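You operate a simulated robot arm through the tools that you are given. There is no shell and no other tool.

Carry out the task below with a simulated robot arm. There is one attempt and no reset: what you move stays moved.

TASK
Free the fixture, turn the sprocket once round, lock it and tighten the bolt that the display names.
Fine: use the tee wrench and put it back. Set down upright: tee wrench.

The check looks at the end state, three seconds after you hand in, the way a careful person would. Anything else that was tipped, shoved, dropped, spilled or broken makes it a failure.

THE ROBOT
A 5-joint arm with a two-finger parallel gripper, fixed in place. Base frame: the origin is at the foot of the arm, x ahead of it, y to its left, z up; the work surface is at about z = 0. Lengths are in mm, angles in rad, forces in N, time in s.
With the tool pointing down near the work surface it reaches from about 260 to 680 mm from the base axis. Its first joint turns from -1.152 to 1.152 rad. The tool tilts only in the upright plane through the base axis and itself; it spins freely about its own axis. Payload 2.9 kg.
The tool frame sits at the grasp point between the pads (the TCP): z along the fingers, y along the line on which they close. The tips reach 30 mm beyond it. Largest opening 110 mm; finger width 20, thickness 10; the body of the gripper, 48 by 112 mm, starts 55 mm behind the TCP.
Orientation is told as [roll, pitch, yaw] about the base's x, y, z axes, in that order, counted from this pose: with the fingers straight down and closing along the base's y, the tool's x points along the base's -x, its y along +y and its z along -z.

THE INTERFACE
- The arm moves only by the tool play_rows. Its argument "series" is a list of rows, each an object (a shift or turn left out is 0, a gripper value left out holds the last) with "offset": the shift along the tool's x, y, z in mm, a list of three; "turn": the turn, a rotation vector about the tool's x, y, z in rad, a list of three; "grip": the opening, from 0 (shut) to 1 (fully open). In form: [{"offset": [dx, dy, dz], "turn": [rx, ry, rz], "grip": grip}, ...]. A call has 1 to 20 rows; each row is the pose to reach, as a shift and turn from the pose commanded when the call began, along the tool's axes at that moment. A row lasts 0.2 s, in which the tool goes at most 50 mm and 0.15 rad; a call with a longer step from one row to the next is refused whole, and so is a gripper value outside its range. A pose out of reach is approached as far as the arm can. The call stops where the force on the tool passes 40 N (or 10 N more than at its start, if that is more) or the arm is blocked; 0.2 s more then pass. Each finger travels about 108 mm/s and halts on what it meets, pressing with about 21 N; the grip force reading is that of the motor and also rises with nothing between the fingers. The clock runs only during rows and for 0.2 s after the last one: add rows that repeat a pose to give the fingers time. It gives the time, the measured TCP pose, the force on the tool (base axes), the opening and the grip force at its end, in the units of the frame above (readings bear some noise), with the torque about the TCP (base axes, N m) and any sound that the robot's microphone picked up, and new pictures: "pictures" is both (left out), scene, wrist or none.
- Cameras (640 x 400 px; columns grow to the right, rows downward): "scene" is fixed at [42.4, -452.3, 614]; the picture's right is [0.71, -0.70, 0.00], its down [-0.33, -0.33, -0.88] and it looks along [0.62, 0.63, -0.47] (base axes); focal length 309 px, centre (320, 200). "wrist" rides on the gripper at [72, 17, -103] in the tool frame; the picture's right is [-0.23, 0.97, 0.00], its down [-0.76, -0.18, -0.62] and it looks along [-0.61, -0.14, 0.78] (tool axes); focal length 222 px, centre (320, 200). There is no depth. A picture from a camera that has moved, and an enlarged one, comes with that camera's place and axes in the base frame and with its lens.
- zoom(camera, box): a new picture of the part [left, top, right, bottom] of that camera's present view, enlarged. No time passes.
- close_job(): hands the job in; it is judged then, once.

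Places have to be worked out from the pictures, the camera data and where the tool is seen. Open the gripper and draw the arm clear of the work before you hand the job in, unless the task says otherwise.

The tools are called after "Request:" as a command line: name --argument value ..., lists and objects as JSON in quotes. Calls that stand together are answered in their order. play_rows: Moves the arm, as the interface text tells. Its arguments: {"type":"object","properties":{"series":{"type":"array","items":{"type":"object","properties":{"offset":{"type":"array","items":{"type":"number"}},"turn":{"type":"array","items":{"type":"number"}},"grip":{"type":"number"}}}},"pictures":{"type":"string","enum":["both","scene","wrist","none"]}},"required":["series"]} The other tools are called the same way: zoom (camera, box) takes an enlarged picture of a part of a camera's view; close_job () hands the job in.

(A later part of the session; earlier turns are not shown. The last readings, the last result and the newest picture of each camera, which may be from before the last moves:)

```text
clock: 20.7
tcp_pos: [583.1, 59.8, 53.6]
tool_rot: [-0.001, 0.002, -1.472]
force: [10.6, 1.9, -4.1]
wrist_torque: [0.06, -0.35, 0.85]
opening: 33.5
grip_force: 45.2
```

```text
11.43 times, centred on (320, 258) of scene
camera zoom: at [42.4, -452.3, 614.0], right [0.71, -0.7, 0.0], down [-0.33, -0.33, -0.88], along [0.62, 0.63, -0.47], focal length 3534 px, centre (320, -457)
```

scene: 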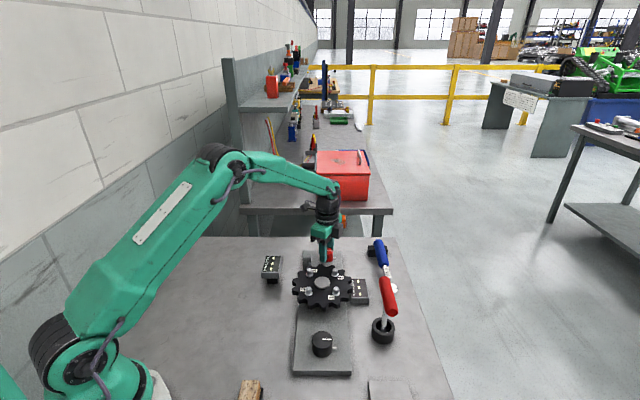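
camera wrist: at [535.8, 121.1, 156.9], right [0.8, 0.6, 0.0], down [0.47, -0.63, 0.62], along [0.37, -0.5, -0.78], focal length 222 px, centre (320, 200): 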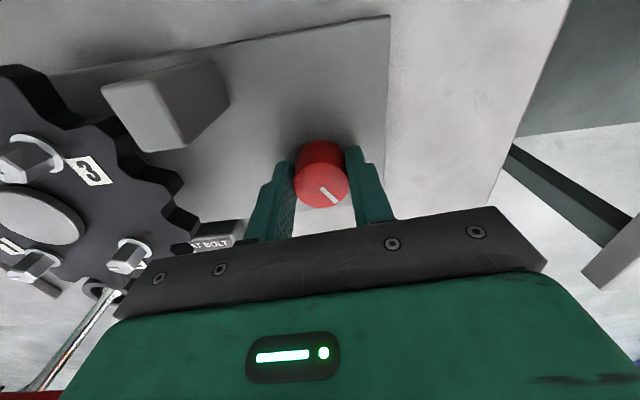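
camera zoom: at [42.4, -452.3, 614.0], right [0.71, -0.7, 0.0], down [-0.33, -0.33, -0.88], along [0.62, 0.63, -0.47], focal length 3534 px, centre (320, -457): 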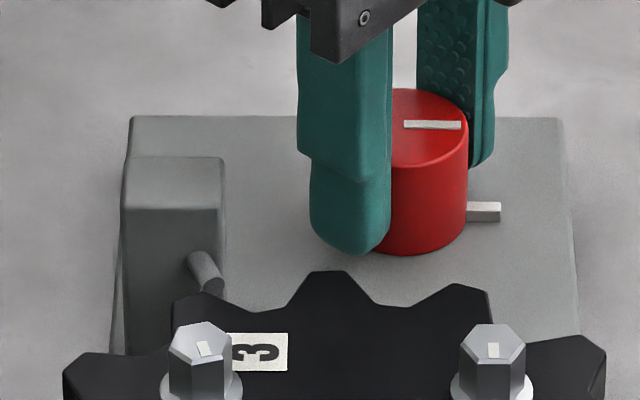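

The torque rose and the pads slipped, so this is the end stop: the red knob has two positions a quarter turn apart. I'll release it, rise, and go look at the hub and the displays.

Request:
play_rows --series '[{"grip": 0.6}, {"grip": 0.6}, {"offset": [0, 0, -40], "grip": 0.7}, {"offset": [0, 0, -85], "turn": [0, 0, -0.1], "grip": 1}, {"offset": [0, 0, -110], "turn": [0, 0, -0.25], "grip": 1}, {"offset": [0, 0, -110], "turn": [0, 0, -0.4], "grip": 1}, {"offset": [0, 0, -110], "turn": [0, 0, -0.55], "grip": 1}, {"offset": [0, 0, -110], "turn": [0, 0, -0.687], "grip": 1}, {"offset": [0, 0, -110], "turn": [0, 0, -0.687], "grip": 1}]'

Request:
zoom --camera "scene" --box '[240, 230, 420, 390]'

```text
clock: 22.7
tcp_pos: [583.8, 60.9, 163.0]
tool_rot: [-0.001, 0.001, -0.78]
force: [0.5, -0.4, 0.2]
wrist_torque: [0.02, 0.0, 0.02]
opening: 110.1
grip_force: 0.1
camera wrist: at [543.2, 124.2, 267.0], right [0.85, 0.53, 0.0], down [0.42, -0.66, 0.62], along [0.33, -0.53, -0.78], focal length 222 px, centre (320, 200)
```

scene: 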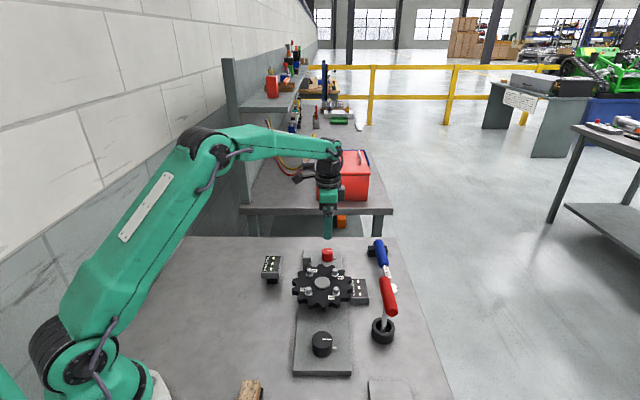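
wrist: 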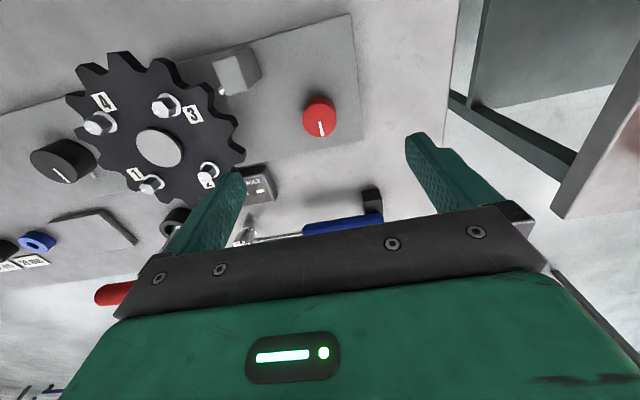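

```text
2.50 times, centred on (330, 310) of scene
camera zoom: at [42.4, -452.3, 614.0], right [0.71, -0.7, 0.0], down [-0.33, -0.33, -0.88], along [0.62, 0.63, -0.47], focal length 773 px, centre (295, -75)
```

zoom: 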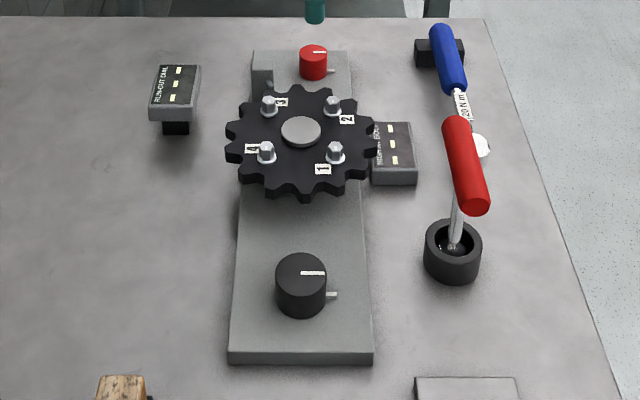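

The red knob's mark now points the same way as the black one's. Next I'll go over the hub, with the fingers in the gaps between the bolts, and see if the sprocket is free.

Request:
play_rows --series '[{"offset": [5, -40, 0]}, {"offset": [10, -80, 0]}, {"offset": [15, -120, 0]}, {"offset": [19.4, -158.6, 0]}, {"offset": [19.4, -158.6, 20]}, {"offset": [19.4, -158.6, 20]}]'

Request:
zoom --camera "wrist" --box '[220, 40, 440, 230]'

Request:
zoom --camera "scene" --box '[280, 240, 370, 320]'

```text
clock: 24.1
tcp_pos: [457.3, -38.3, 142.9]
tool_rot: [-0.002, 0.002, -0.783]
force: [-0.7, 0.2, -0.3]
wrist_torque: [-0.03, -0.01, -0.03]
opening: 110.1
grip_force: 0.1
camera wrist: at [417.4, 25.0, 247.5], right [0.85, 0.53, 0.0], down [0.42, -0.66, 0.62], along [0.33, -0.53, -0.78], focal length 222 px, centre (320, 200)
```

scene: 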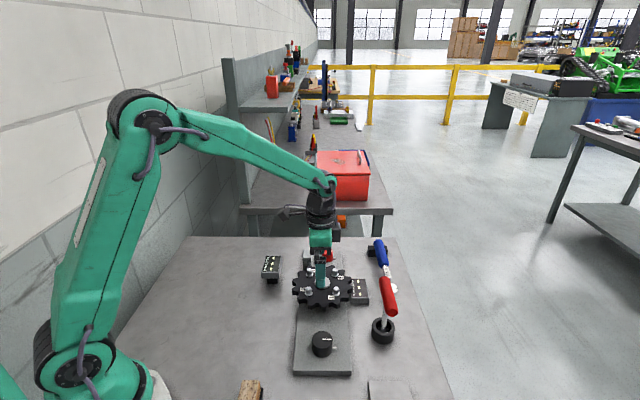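
wrist: 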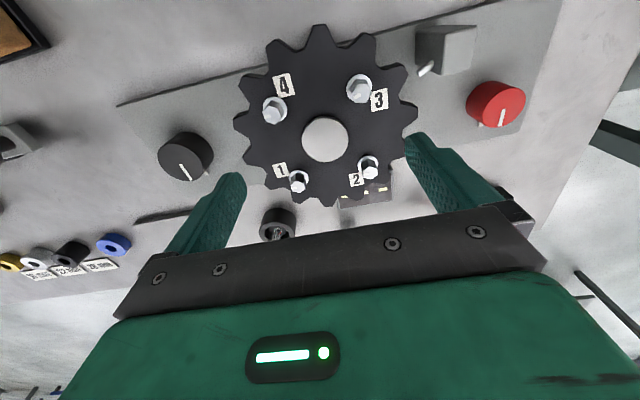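

```text
2.11 times, centred on (330, 135) of wrist
camera zoom: at [417.4, 25.0, 247.5], right [0.85, 0.53, 0.0], down [0.42, -0.66, 0.62], along [0.33, -0.53, -0.78], focal length 468 px, centre (299, 337)
```

zoom: 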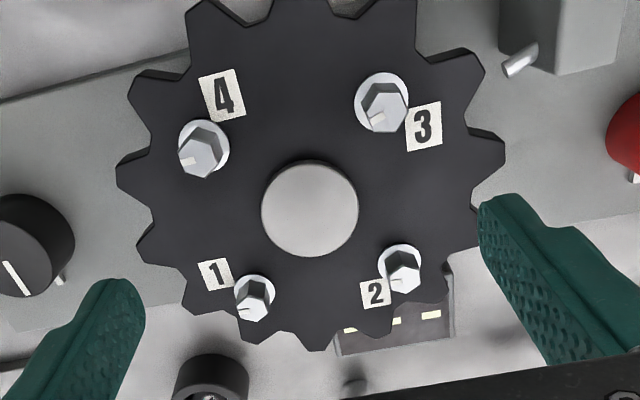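

```text
5.00 times, centred on (325, 280) of scene
camera zoom: at [42.4, -452.3, 614.0], right [0.71, -0.7, 0.0], down [-0.33, -0.33, -0.88], along [0.62, 0.63, -0.47], focal length 1546 px, centre (295, -200)
```

zoom: 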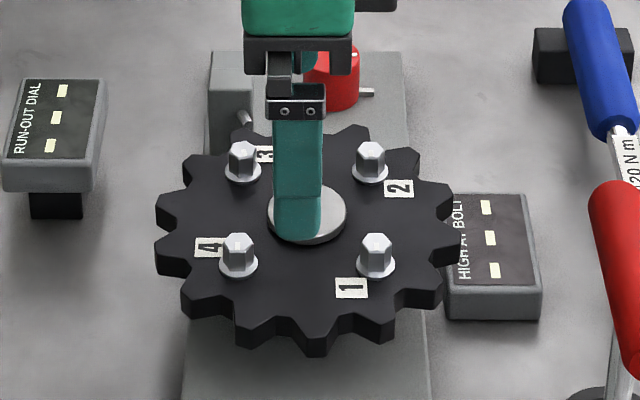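

The hub is only about 4 mm tall, but the bolt heads stand about 15 mm above the sprocket on a 46 mm circle. I'll centre on the hub at (460, -38.5), set the fingers at that radius between the bolts with the tips about 4 mm above the sprocket face, and spin slowly so both fingers push opposite bolt heads.

Request:
play_rows --series '[{"offset": [-1.8, 1.8, 10], "grip": 0.745}, {"offset": [-1.8, 1.8, 20], "grip": 0.745}, {"offset": [-1.8, 1.8, 30], "grip": 0.745}, {"offset": [-1.8, 1.8, 38], "grip": 0.745}, {"offset": [-1.8, 1.8, 44], "grip": 0.745}, {"offset": [-1.8, 1.8, 44], "grip": 0.745}]'

Request:
zoom --camera "wrist" --box '[200, 60, 440, 260]'

Request:
zoom --camera "scene" --box '[280, 240, 370, 320]'

```text
clock: 25.5
tcp_pos: [459.5, -37.3, 100.2]
tool_rot: [-0.003, 0.002, -0.781]
force: [0.4, 0.2, 1.2]
wrist_torque: [0.01, -0.02, 0.01]
opening: 82.0
grip_force: 0.2
camera wrist: at [420.5, 24.9, 203.2], right [0.85, 0.53, 0.0], down [0.42, -0.66, 0.62], along [0.33, -0.53, -0.78], focal length 222 px, centre (320, 200)
```

scene: 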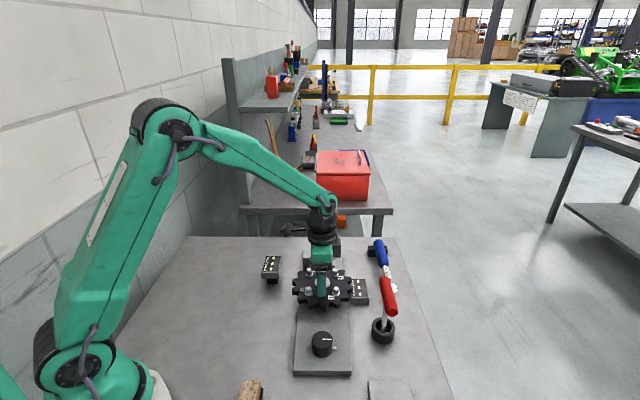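
wrist: 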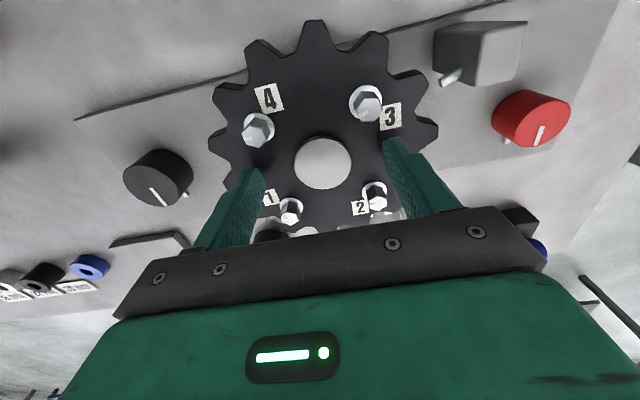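

```text
2.00 times, centred on (320, 160) of wrist
camera zoom: at [420.5, 24.9, 203.2], right [0.85, 0.53, 0.0], down [0.42, -0.66, 0.62], along [0.33, -0.53, -0.78], focal length 444 px, centre (320, 280)
```

zoom: 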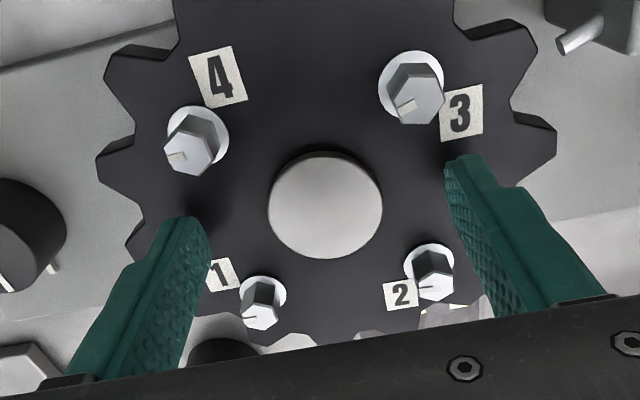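

```text
5.00 times, centred on (325, 280) of scene
camera zoom: at [42.4, -452.3, 614.0], right [0.71, -0.7, 0.0], down [-0.33, -0.33, -0.88], along [0.62, 0.63, -0.47], focal length 1546 px, centre (295, -200)
```

zoom: 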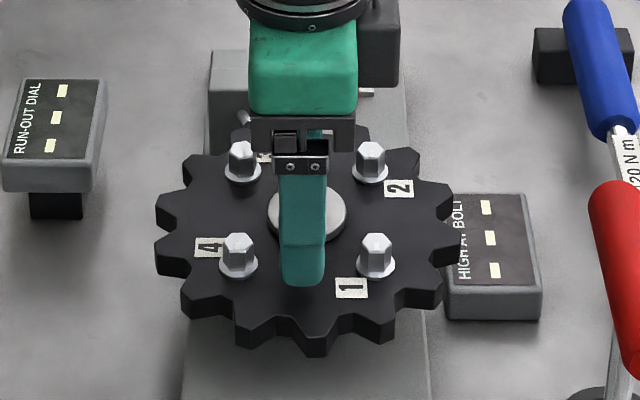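

The fingers sit between the bolts with the tips at about z=70, below the bolt tops at about 78. I'll spin slowly clockwise until they push the bolt heads and see whether the sprocket follows.

Request:
play_rows --series '[{"turn": [0, 0, 0.1]}, {"turn": [0, 0, 0.2]}, {"turn": [0, 0, 0.3]}, {"turn": [0, 0, 0.37]}, {"turn": [0, 0, 0.44]}, {"turn": [0, 0, 0.5]}, {"turn": [0, 0, 0.55]}, {"turn": [0, 0, 0.6]}]'

Request:
zoom --camera "scene" --box '[280, 240, 370, 320]'

```text
clock: 26.8
tcp_pos: [461.3, -39.6, 100.0]
tool_rot: [0.002, 0.0, -1.203]
force: [-1.6, -9.1, -0.7]
wrist_torque: [-0.18, 0.01, 2.96]
opening: 83.3
grip_force: 1.2
stopped in row 6: the force on the tool passed its limit at 46 N (the readings are from after the stop); the commanded pose is now the measured one
camera wrist: at [450.0, 34.0, 203.4], right [0.99, 0.14, 0.0], down [0.11, -0.77, 0.62], along [0.09, -0.62, -0.78], focal length 222 px, centre (320, 200)
```

scene: 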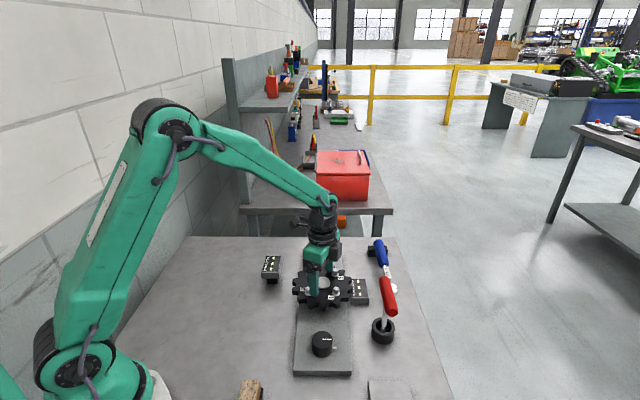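
wrist: 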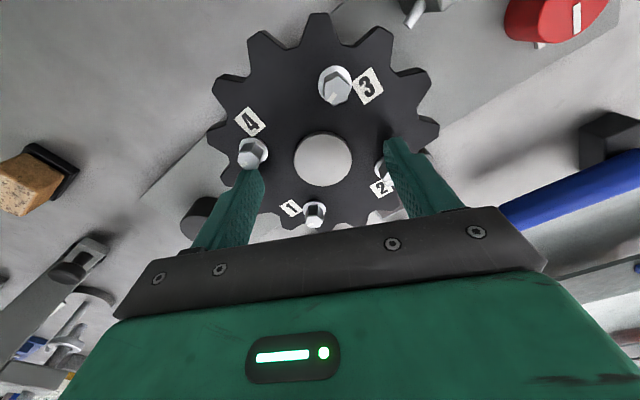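

```text
5.00 times, centred on (325, 280) of scene
camera zoom: at [42.4, -452.2, 614.0], right [0.71, -0.7, 0.0], down [-0.33, -0.33, -0.88], along [0.62, 0.63, -0.47], focal length 1546 px, centre (295, -200)
```

zoom: 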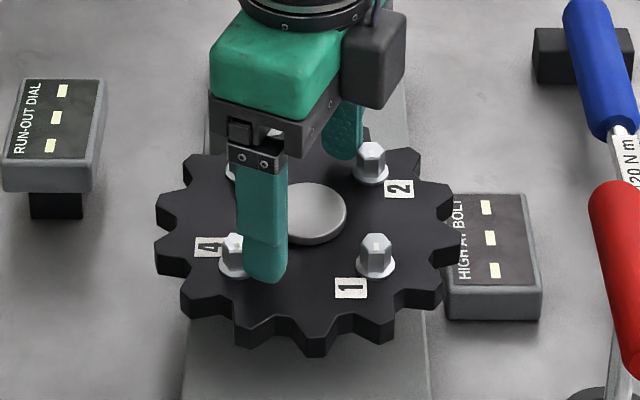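

The sprocket didn't move under 3 N m clockwise. I'll back off and try counter-clockwise before I go back to the black knob.

Request:
play_rows --series '[{"turn": [0, 0, -0.12]}, {"turn": [0, 0, -0.26]}, {"turn": [0, 0, -0.4]}, {"turn": [0, 0, -0.54]}, {"turn": [0, 0, -0.66]}, {"turn": [0, 0, -0.76]}, {"turn": [0, 0, -0.84]}, {"turn": [0, 0, -0.9]}, {"turn": [0, 0, -0.95]}]' --pictures "none"

Request:
zoom --camera "scene" --box '[280, 240, 370, 320]'

```text
clock: 28.8
tcp_pos: [461.1, -40.0, 100.8]
tool_rot: [-0.001, -0.003, -0.257]
force: [-0.1, -0.1, 0.0]
wrist_torque: [-0.01, 0.0, 0.0]
opening: 82.0
grip_force: 0.1
```

```text
5.00 times, centred on (325, 280) of scene
camera zoom: at [42.4, -452.3, 614.0], right [0.71, -0.7, 0.0], down [-0.33, -0.33, -0.88], along [0.62, 0.63, -0.47], focal length 1546 px, centre (295, -200)
```

zoom: 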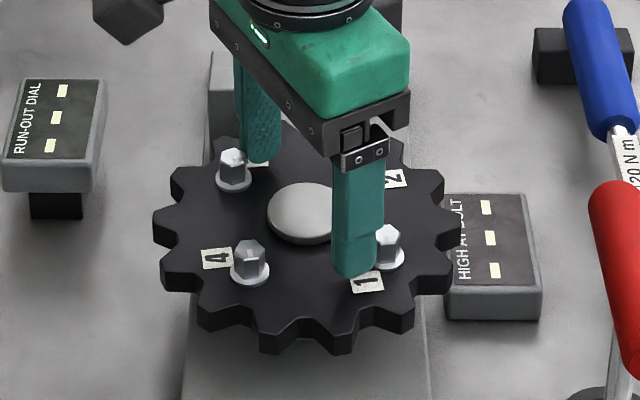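

The sprocket moves counter-clockwise with no torque; it has turned about 0.11 rad already. I'll carry on counter-clockwise and watch the displays as it goes round.

Request:
play_rows --series '[{"turn": [0, 0, -0.1]}, {"turn": [0, 0, -0.2]}, {"turn": [0, 0, -0.3]}, {"turn": [0, 0, -0.4]}, {"turn": [0, 0, -0.5]}, {"turn": [0, 0, -0.6]}, {"turn": [0, 0, -0.7]}, {"turn": [0, 0, -0.8]}, {"turn": [0, 0, -0.9]}, {"turn": [0, 0, -1.0]}]'

Request:
zoom --camera "scene" --box '[250, 240, 370, 320]'

```text
clock: 31.0
tcp_pos: [460.9, -39.0, 99.7]
tool_rot: [-0.002, -0.002, 0.741]
force: [0.6, 0.6, 0.6]
wrist_torque: [0.01, 0.0, -0.02]
opening: 82.0
grip_force: 0.1
camera wrist: at [395.2, -75.9, 203.1], right [-0.49, 0.87, 0.0], down [0.68, 0.38, 0.62], along [0.54, 0.31, -0.78], focal length 222 px, centre (320, 200)
```

scene: 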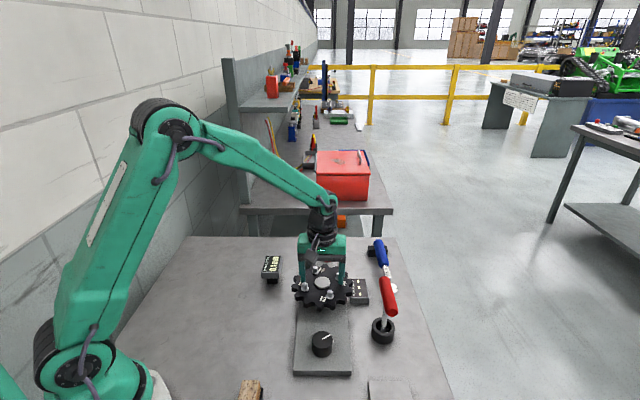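
wrist: 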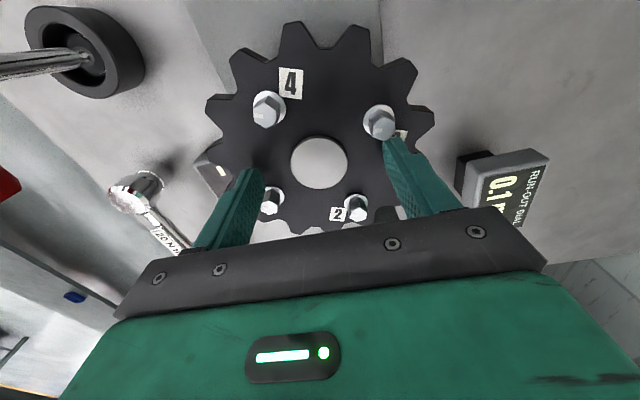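

```text
5.00 times, centred on (310, 280) of scene
camera zoom: at [42.4, -452.3, 614.0], right [0.71, -0.7, 0.0], down [-0.33, -0.33, -0.88], along [0.62, 0.63, -0.47], focal length 1546 px, centre (370, -200)
```

zoom: 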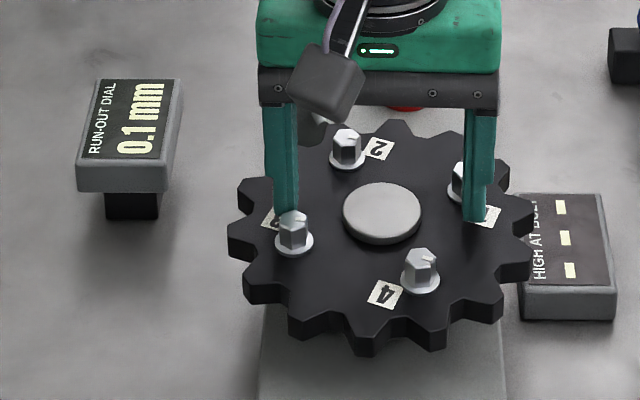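

The run-out dial now shows 0.1 mm, so the turn is being measured. I'll continue counter-clockwise, taking pictures as I go.

Request:
zoom --camera "scene" --box '[300, 320, 350, 360]'

Request:
play_rows --series '[{"turn": [0, 0, -0.1]}, {"turn": [0, 0, -0.2]}, {"turn": [0, 0, -0.3]}, {"turn": [0, 0, -0.4]}, {"turn": [0, 0, -0.5]}, {"turn": [0, 0, -0.6]}, {"turn": [0, 0, -0.7]}, {"turn": [0, 0, -0.8]}, {"turn": [0, 0, -0.9]}, {"turn": [0, 0, -1.0]}]'

Request:
zoom --camera "scene" --box '[250, 240, 370, 320]'

```text
10.00 times, centred on (325, 340) of scene
camera zoom: at [42.4, -452.3, 614.0], right [0.71, -0.7, 0.0], down [-0.33, -0.33, -0.88], along [0.62, 0.63, -0.47], focal length 3092 px, centre (270, -1200)
```

zoom: 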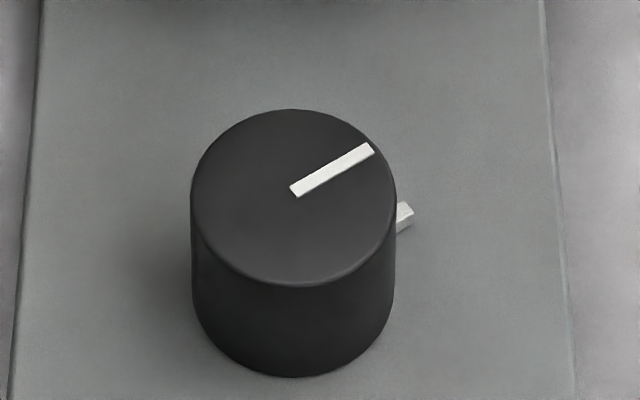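

```text
clock: 33.2
tcp_pos: [462.0, -39.7, 99.6]
tool_rot: [-0.003, 0.001, 1.742]
force: [0.4, 0.3, 0.4]
wrist_torque: [0.01, 0.02, -0.01]
opening: 81.9
grip_force: 0.0
camera wrist: at [455.5, -113.9, 203.5], right [-1.0, 0.06, 0.0], down [0.04, 0.78, 0.62], along [0.04, 0.62, -0.78], focal length 222 px, centre (320, 200)
```

scene: 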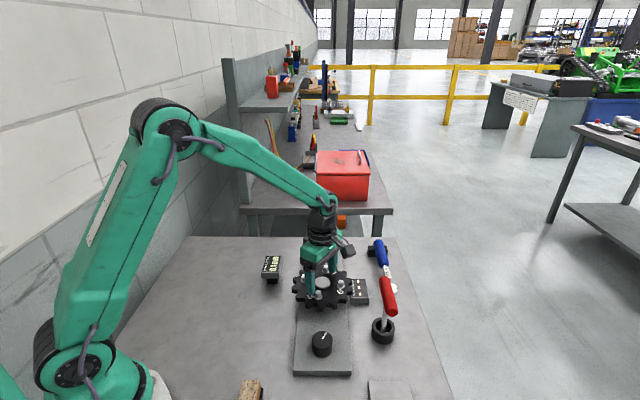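
wrist: 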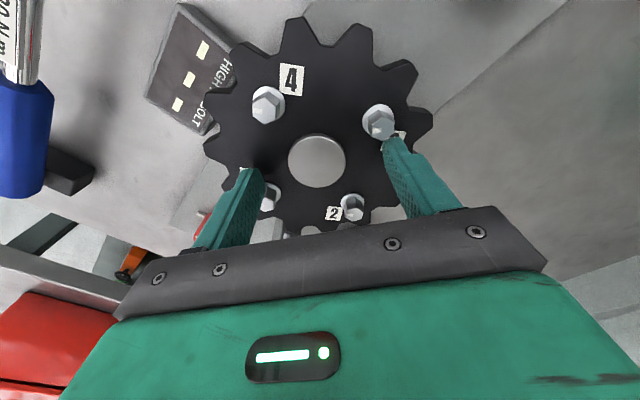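

```text
5.00 times, centred on (310, 280) of scene
camera zoom: at [42.4, -452.3, 614.0], right [0.71, -0.7, 0.0], down [-0.33, -0.33, -0.88], along [0.62, 0.63, -0.47], focal length 1546 px, centre (370, -200)
```

zoom: 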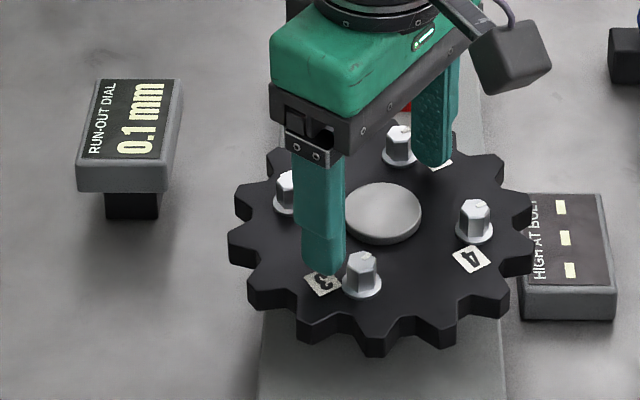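

The black knob follows the sprocket at about half its rate, so it is a geared drive and the red knob is the lock. The sprocket is about 2.1 rad round. I'll continue counter-clockwise.

Request:
play_rows --series '[{"turn": [0, 0, -0.1]}, {"turn": [0, 0, -0.2]}, {"turn": [0, 0, -0.3]}, {"turn": [0, 0, -0.4]}, {"turn": [0, 0, -0.5]}, {"turn": [0, 0, -0.6]}, {"turn": [0, 0, -0.7]}, {"turn": [0, 0, -0.8]}, {"turn": [0, 0, -0.9]}, {"turn": [0, 0, -1.0]}]'

Request:
zoom --camera "scene" --box '[250, 240, 370, 320]'

Request:
zoom --camera "scene" --box '[300, 320, 350, 360]'

```text
clock: 35.4
tcp_pos: [461.2, -38.4, 99.1]
tool_rot: [0.001, 0.002, 2.742]
force: [-0.5, 0.6, 1.0]
wrist_torque: [0.01, 0.0, 0.0]
opening: 82.1
grip_force: 0.1
camera wrist: at [520.4, -83.0, 203.7], right [-0.59, -0.81, 0.0], down [-0.63, 0.46, 0.62], along [-0.5, 0.37, -0.78], focal length 222 px, centre (320, 200)
```

scene: 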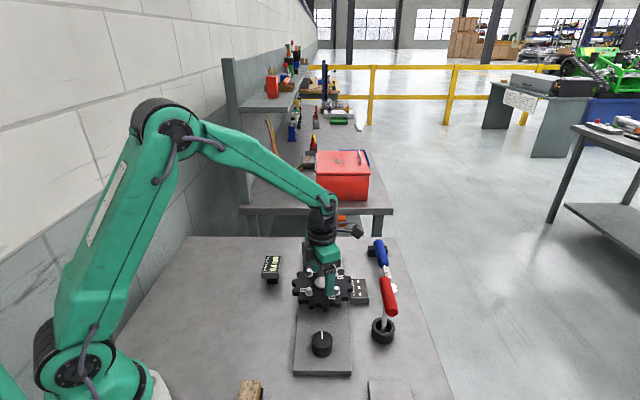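
wrist: 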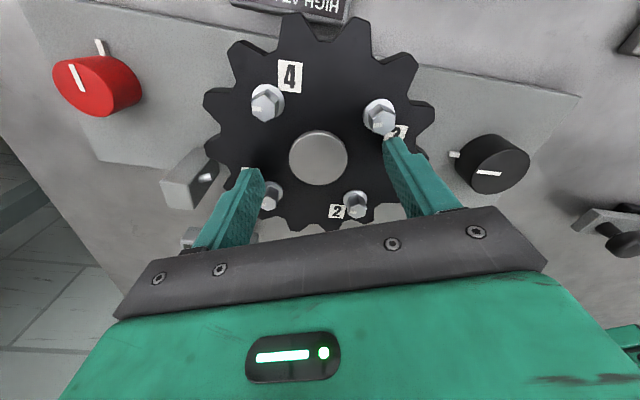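

```text
5.00 times, centred on (310, 280) of scene
camera zoom: at [42.4, -452.3, 614.0], right [0.71, -0.7, 0.0], down [-0.33, -0.33, -0.88], along [0.62, 0.63, -0.47], focal length 1546 px, centre (370, -200)
```

zoom: 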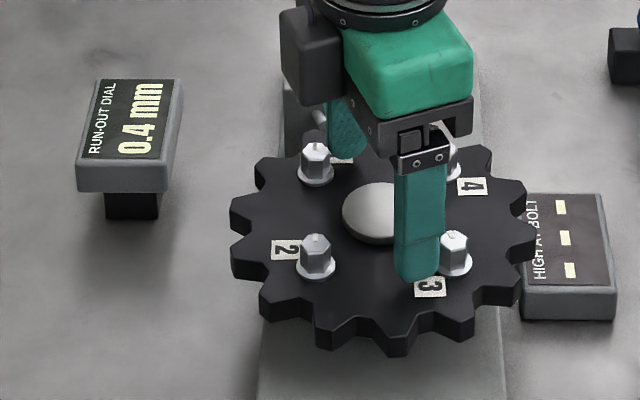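

```text
10.00 times, centred on (325, 340) of scene
camera zoom: at [42.4, -452.3, 614.0], right [0.71, -0.7, 0.0], down [-0.33, -0.33, -0.88], along [0.62, 0.63, -0.47], focal length 3092 px, centre (270, -1200)
```

zoom: 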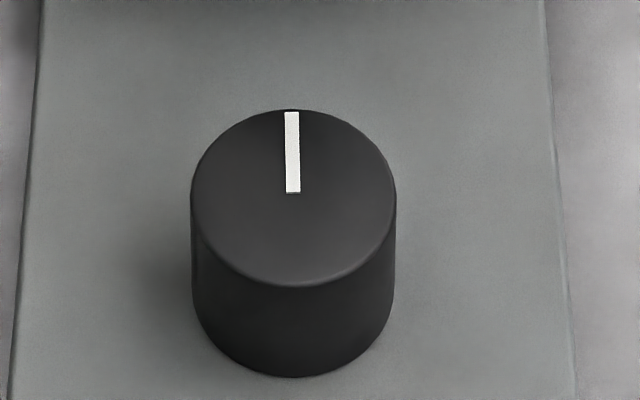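

The sprocket is halfway (about 3.1 rad) and the dial reads 0.4 mm. I'll continue.

Request:
play_rows --series '[{"turn": [0, 0, -0.1]}, {"turn": [0, 0, -0.2]}, {"turn": [0, 0, -0.3]}, {"turn": [0, 0, -0.4]}, {"turn": [0, 0, -0.5]}, {"turn": [0, 0, -0.6]}, {"turn": [0, 0, -0.7]}, {"turn": [0, 0, -0.8]}, {"turn": [0, 0, -0.9]}, {"turn": [0, 0, -1.0]}]' --pictures "scene"

Request:
zoom --camera "scene" --box '[250, 240, 370, 320]'

```text
clock: 36.5
tcp_pos: [459.5, 49.5, 99.4]
tool_rot: [0.0, 0.01, 3.126]
force: [9.3, -37.1, -4.6]
wrist_torque: [-0.91, -0.56, 0.79]
opening: 100.4
grip_force: 18.7
out of reach, approached as far as the arm can: row 2, 3, 4, 5
stopped in row 5: the force on the tool passed its limit at 56 N (the readings are from after the stop); the commanded pose is now the measured one
```

scene: 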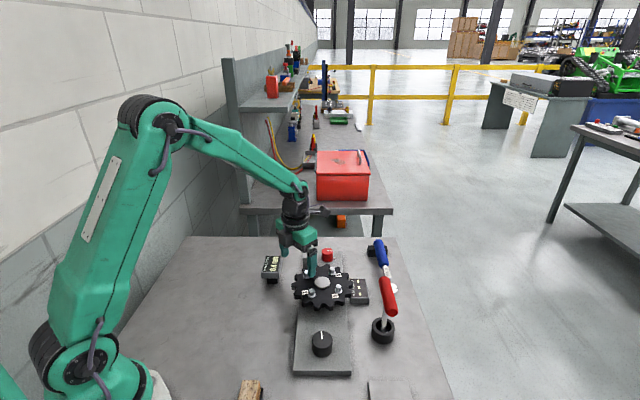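

```text
5.00 times, centred on (310, 280) of scene
camera zoom: at [42.3, -452.3, 614.0], right [0.71, -0.7, 0.0], down [-0.33, -0.33, -0.88], along [0.62, 0.63, -0.47], focal length 1546 px, centre (370, -200)
```

zoom: 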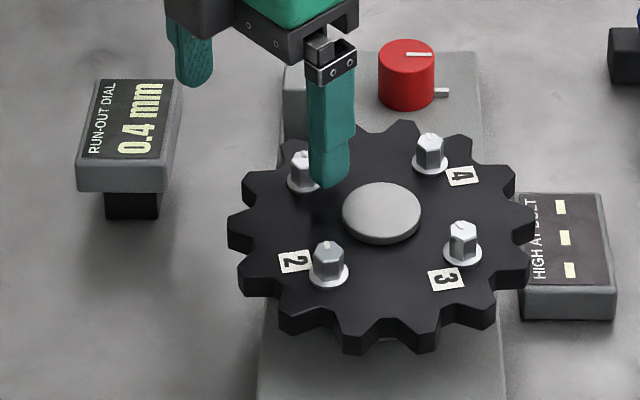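

The wrist hit its spin limit (yaw minus base angle about 3.0), so the arm swung sideways until it pressed on a bolt head. Nothing looks displaced except the sprocket angle. I'll raise straight up to get clear before re-gripping.

Request:
play_rows --series '[{"offset": [0, 0, -15]}, {"offset": [0, 0, -40]}, {"offset": [0, 0, -80]}, {"offset": [0, 0, -80]}]'

Request:
zoom --camera "scene" --box '[240, 230, 420, 390]'

Request:
zoom --camera "scene" --box '[280, 240, 370, 320]'

```text
clock: 37.5
tcp_pos: [456.7, 55.1, 179.6]
tool_rot: [-0.001, 0.007, 3.127]
force: [0.1, -0.4, 0.5]
wrist_torque: [0.01, 0.01, -0.02]
opening: 82.1
grip_force: 0.1
camera wrist: at [527.1, 36.2, 284.3], right [-0.24, -0.97, 0.0], down [-0.76, 0.19, 0.62], along [-0.6, 0.15, -0.79], focal length 222 px, centre (320, 200)
```

scene: 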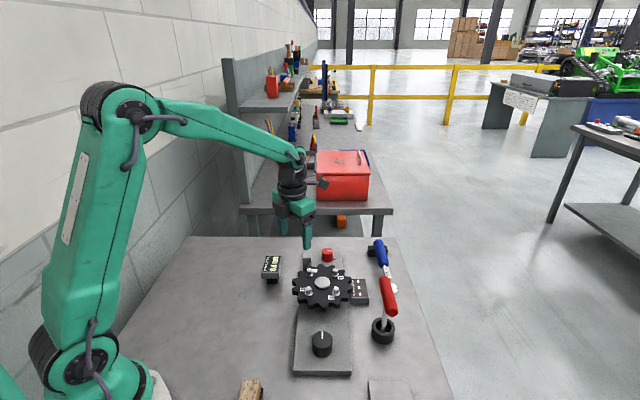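
wrist: 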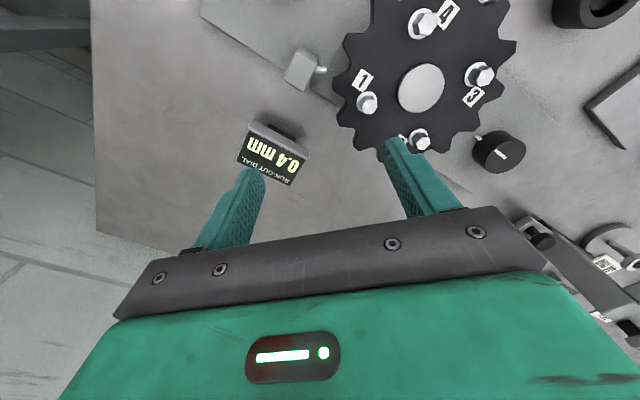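

```text
2.50 times, centred on (330, 310) of scene
camera zoom: at [42.4, -452.2, 614.0], right [0.71, -0.7, 0.0], down [-0.33, -0.33, -0.88], along [0.62, 0.63, -0.47], focal length 773 px, centre (295, -75)
```

zoom: 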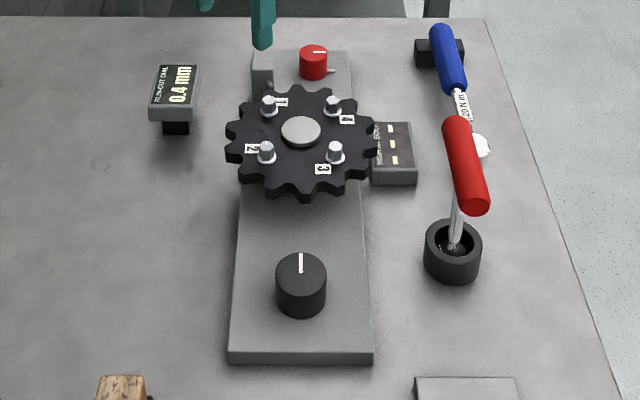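

```text
5.00 times, centred on (325, 280) of scene
camera zoom: at [42.4, -452.2, 614.0], right [0.71, -0.7, 0.0], down [-0.33, -0.33, -0.88], along [0.62, 0.63, -0.47], focal length 1546 px, centre (295, -200)
```

zoom: 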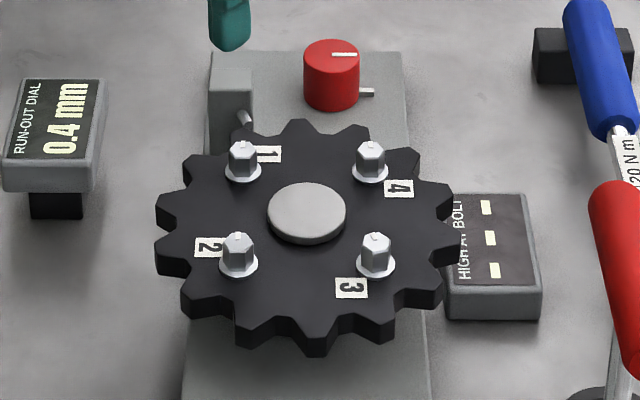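

Everything is still in place, the sprocket has settled at exactly half a turn, and the dial reads 0.4 mm. I'll unwind the wrist while moving back over the hub, so I can do the second half turn within the wrist's range.

Request:
play_rows --series '[{"offset": [0, 10, 0], "turn": [0, 0, 0.15]}, {"offset": [1, 25, 0], "turn": [0, 0, 0.3]}, {"offset": [2, 45, 0], "turn": [0, 0, 0.45]}, {"offset": [3, 65, 0], "turn": [0, 0, 0.6]}, {"offset": [4, 80, 0], "turn": [0, 0, 0.75]}, {"offset": [5.2, 93.7, 0], "turn": [0, 0, 0.9]}, {"offset": [5.2, 93.7, 0], "turn": [0, 0, 1.05]}, {"offset": [5.2, 93.7, 0], "turn": [0, 0, 1.2]}, {"offset": [5.2, 93.7, 0], "turn": [0, 0, 1.35]}, {"offset": [5.2, 93.7, 0], "turn": [0, 0, 1.5]}, {"offset": [5.2, 93.7, 0], "turn": [0, 0, 1.65]}, {"offset": [5.2, 93.7, 0], "turn": [0, 0, 1.8]}, {"offset": [5.2, 93.7, 0], "turn": [0, 0, 1.95]}, {"offset": [5.2, 93.7, 0], "turn": [0, 0, 2.1]}, {"offset": [5.2, 93.7, 0], "turn": [0, 0, 2.25]}, {"offset": [5.2, 93.7, 0], "turn": [0, 0, 2.4]}, {"offset": [5.2, 93.7, 0], "turn": [0, 0, 2.55]}, {"offset": [5.2, 93.7, 0], "turn": [0, 0, 2.7]}, {"offset": [5.2, 93.7, 0], "turn": [0, 0, 2.85]}, {"offset": [5.2, 93.7, 0], "turn": [0, 0, 2.85]}]' --pictures "none"

```text
clock: 41.7
tcp_pos: [462.1, -40.9, 180.5]
tool_rot: [-0.003, -0.009, 0.279]
force: [-0.5, 0.1, 0.1]
wrist_torque: [-0.01, 0.01, 0.0]
opening: 81.6
grip_force: 0.1
```

Request:
play_rows --series '[{"turn": [0, 0, 0.15]}, {"turn": [0, 0, 0.3]}, {"turn": [0, 0, 0.45]}, {"turn": [0, 0, 0.6]}, {"turn": [0, 0, 0.75]}, {"turn": [0, 0, 0.9]}, {"turn": [0, 0, 1.05]}, {"turn": [0, 0, 1.2]}, {"turn": [0, 0, 1.35]}, {"turn": [0, 0, 1.5]}, {"turn": [0, 0, 1.65]}, {"turn": [0, 0, 1.8]}, {"turn": [0, 0, 1.95]}, {"turn": [0, 0, 2.1]}, {"turn": [0, 0, 2.25]}, {"turn": [0, 0, 2.4]}, {"turn": [0, 0, 2.55]}, {"turn": [0, 0, 2.635]}, {"turn": [0, 0, 2.635]}]'

Request:
zoom --camera "wrist" --box '[200, 20, 440, 220]'

```text
clock: 45.7
tcp_pos: [462.0, -40.6, 179.1]
tool_rot: [0.006, 0.003, -2.355]
force: [0.2, -0.1, -0.4]
wrist_torque: [0.0, 0.01, -0.01]
opening: 82.0
grip_force: 0.1
camera wrist: at [523.2, -1.0, 283.4], right [0.53, -0.85, 0.0], down [-0.67, -0.41, 0.62], along [-0.52, -0.33, -0.79], focal length 222 px, centre (320, 200)
```

scene: 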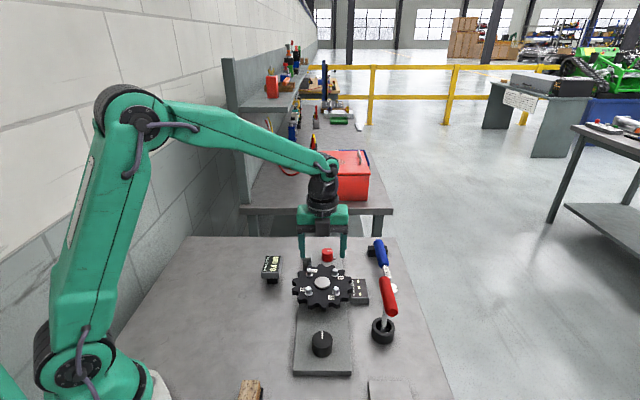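
wrist: 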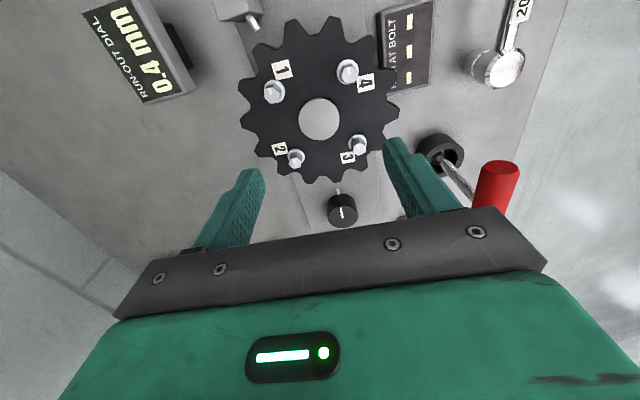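

```text
2.00 times, centred on (320, 120) of wrist
camera zoom: at [523.2, -1.0, 283.4], right [0.53, -0.85, 0.0], down [-0.67, -0.41, 0.62], along [-0.52, -0.33, -0.79], focal length 444 px, centre (320, 360)
```

zoom: 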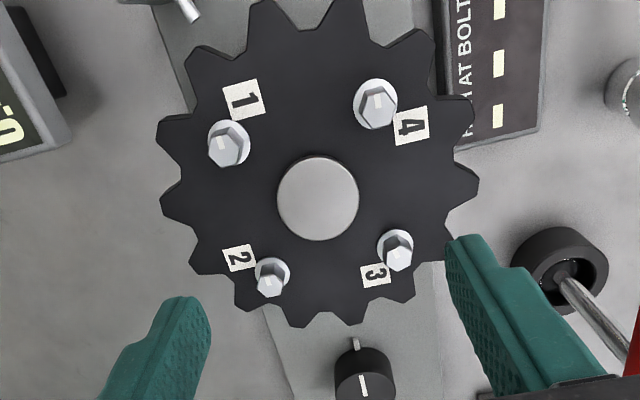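

Fingers are between the bolts again, at yaw -2.36. I'll correct the centring and descend to the same working height.

Request:
play_rows --series '[{"offset": [1, -1.7, 20]}, {"offset": [1, -1.7, 40]}, {"offset": [1, -1.7, 58]}, {"offset": [1, -1.7, 70]}, {"offset": [1, -1.7, 79]}, {"offset": [1, -1.7, 79]}]' --pictures "scene"

Request:
zoom --camera "scene" --box '[250, 240, 370, 320]'

```text
clock: 47.1
tcp_pos: [461.0, -39.0, 101.3]
tool_rot: [0.007, 0.006, -2.352]
force: [-0.2, -0.5, 0.1]
wrist_torque: [-0.02, 0.0, 0.02]
opening: 82.1
grip_force: 0.1
```

scene: 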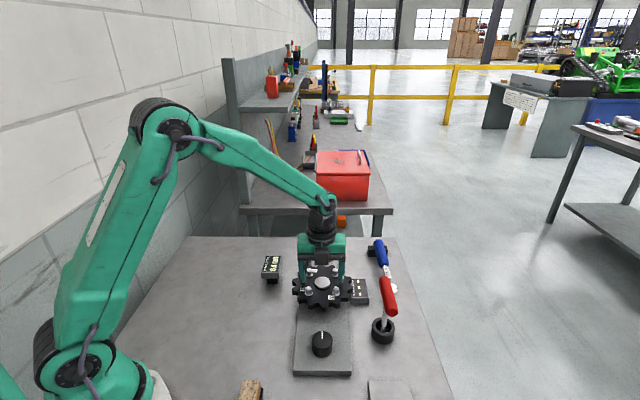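

```text
5.00 times, centred on (310, 280) of scene
camera zoom: at [42.4, -452.3, 614.0], right [0.71, -0.7, 0.0], down [-0.33, -0.33, -0.88], along [0.62, 0.63, -0.47], focal length 1546 px, centre (370, -200)
```

zoom: 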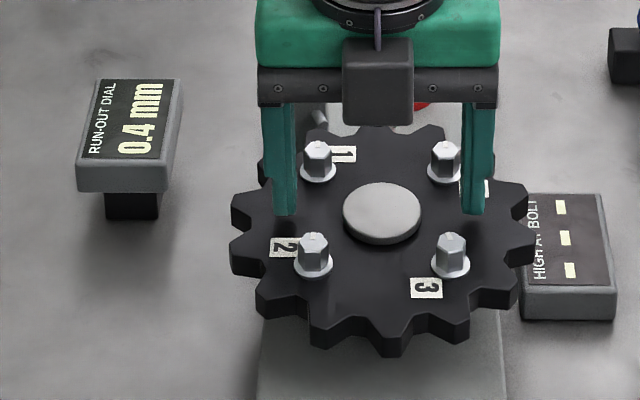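

I'll turn counter-clockwise for the second half. Contact should come near yaw -1.97, and the full turn should finish near yaw 1.17.

Request:
play_rows --series '[{"turn": [0, 0, -0.12]}, {"turn": [0, 0, -0.24]}, {"turn": [0, 0, -0.34]}, {"turn": [0, 0, -0.42]}, {"turn": [0, 0, -0.5]}, {"turn": [0, 0, -0.6]}, {"turn": [0, 0, -0.7]}, {"turn": [0, 0, -0.8]}, {"turn": [0, 0, -0.9]}, {"turn": [0, 0, -1.0]}, {"turn": [0, 0, -1.1]}, {"turn": [0, 0, -1.2]}, {"turn": [0, 0, -1.3]}, {"turn": [0, 0, -1.4]}, {"turn": [0, 0, -1.5]}, {"turn": [0, 0, -1.6]}, {"turn": [0, 0, -1.7]}, {"turn": [0, 0, -1.8]}, {"turn": [0, 0, -1.9]}, {"turn": [0, 0, -2.0]}]' --pictures "scene"

Request:
zoom --camera "scene" --box '[250, 240, 370, 320]'

Request:
zoom --camera "scene" --box '[300, 320, 350, 360]'

```text
clock: 51.3
tcp_pos: [461.3, -38.1, 100.9]
tool_rot: [0.003, -0.007, -0.352]
force: [0.7, 0.2, 0.0]
wrist_torque: [0.0, 0.02, 0.04]
opening: 82.1
grip_force: 0.0
```

scene: 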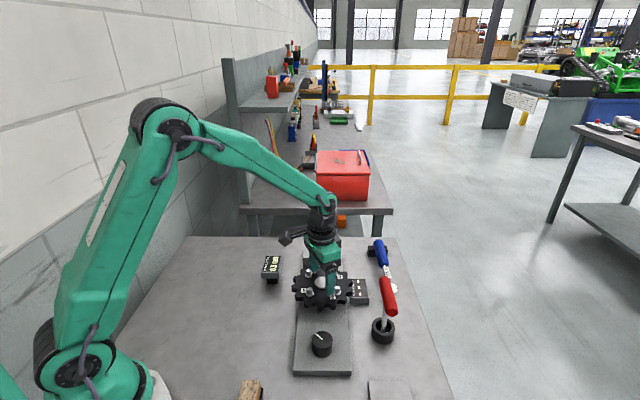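

```text
5.00 times, centred on (310, 280) of scene
camera zoom: at [42.4, -452.3, 614.0], right [0.71, -0.7, 0.0], down [-0.33, -0.33, -0.88], along [0.62, 0.63, -0.47], focal length 1546 px, centre (370, -200)
```

zoom: 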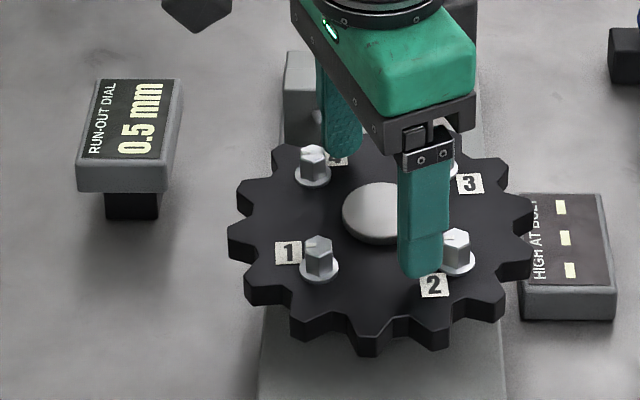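

```text
10.00 times, centred on (325, 340) of scene
camera zoom: at [42.4, -452.3, 614.0], right [0.71, -0.7, 0.0], down [-0.33, -0.33, -0.88], along [0.62, 0.63, -0.47], focal length 3092 px, centre (270, -1200)
```

zoom: 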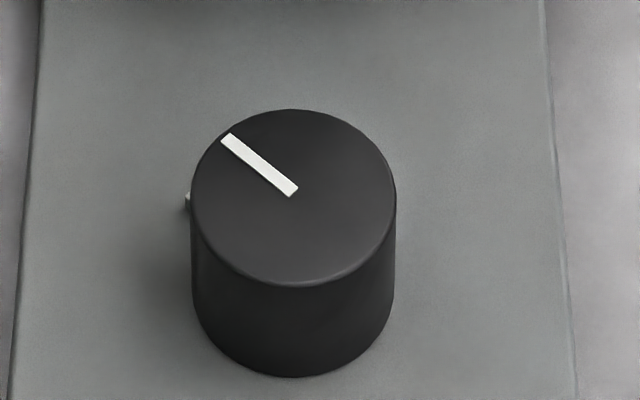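

It's at about three-quarters of a turn, and the dial reads 0.5 mm with bolt 4 near the probe. I'll do the last quarter.

Request:
play_rows --series '[{"turn": [0, 0, -0.1]}, {"turn": [0, 0, -0.2]}, {"turn": [0, 0, -0.3]}, {"turn": [0, 0, -0.4]}, {"turn": [0, 0, -0.5]}, {"turn": [0, 0, -0.6]}, {"turn": [0, 0, -0.7]}, {"turn": [0, 0, -0.8]}, {"turn": [0, 0, -0.9]}, {"turn": [0, 0, -1.0]}, {"turn": [0, 0, -1.1]}, {"turn": [0, 0, -1.2]}, {"turn": [0, 0, -1.3]}, {"turn": [0, 0, -1.4]}, {"turn": [0, 0, -1.48]}, {"turn": [0, 0, -1.52]}, {"turn": [0, 0, -1.52]}]' --pictures "scene"

Request:
zoom --camera "scene" --box '[280, 240, 370, 320]'

Request:
zoom --camera "scene" --box '[240, 230, 420, 390]'

```text
clock: 54.9
tcp_pos: [463.5, -38.7, 99.5]
tool_rot: [-0.007, -0.002, 1.168]
force: [-0.2, 0.5, -0.7]
wrist_torque: [-0.03, -0.03, 0.0]
opening: 82.0
grip_force: 0.0
```

scene: 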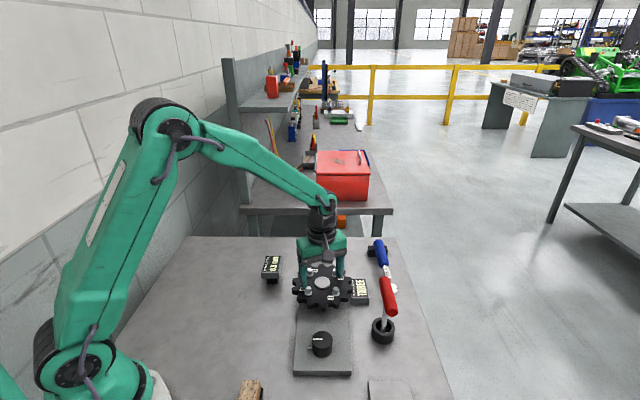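

```text
5.00 times, centred on (325, 280) of scene
camera zoom: at [42.4, -452.3, 614.0], right [0.71, -0.7, 0.0], down [-0.33, -0.33, -0.88], along [0.62, 0.63, -0.47], focal length 1546 px, centre (295, -200)
```

zoom: 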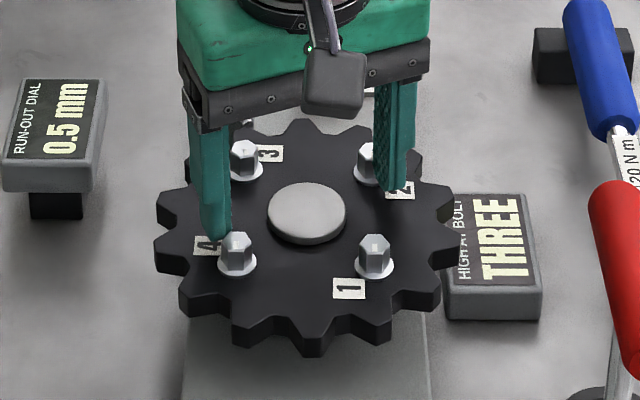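

```text
2.50 times, centred on (330, 310) of scene
camera zoom: at [42.4, -452.3, 614.0], right [0.71, -0.7, 0.0], down [-0.33, -0.33, -0.88], along [0.62, 0.63, -0.47], focal length 773 px, centre (295, -75)
```

zoom: 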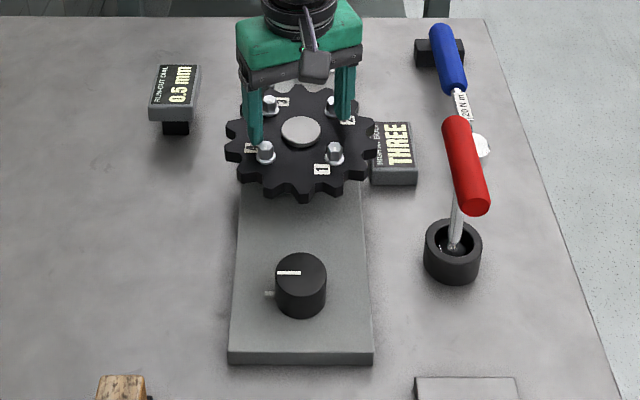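

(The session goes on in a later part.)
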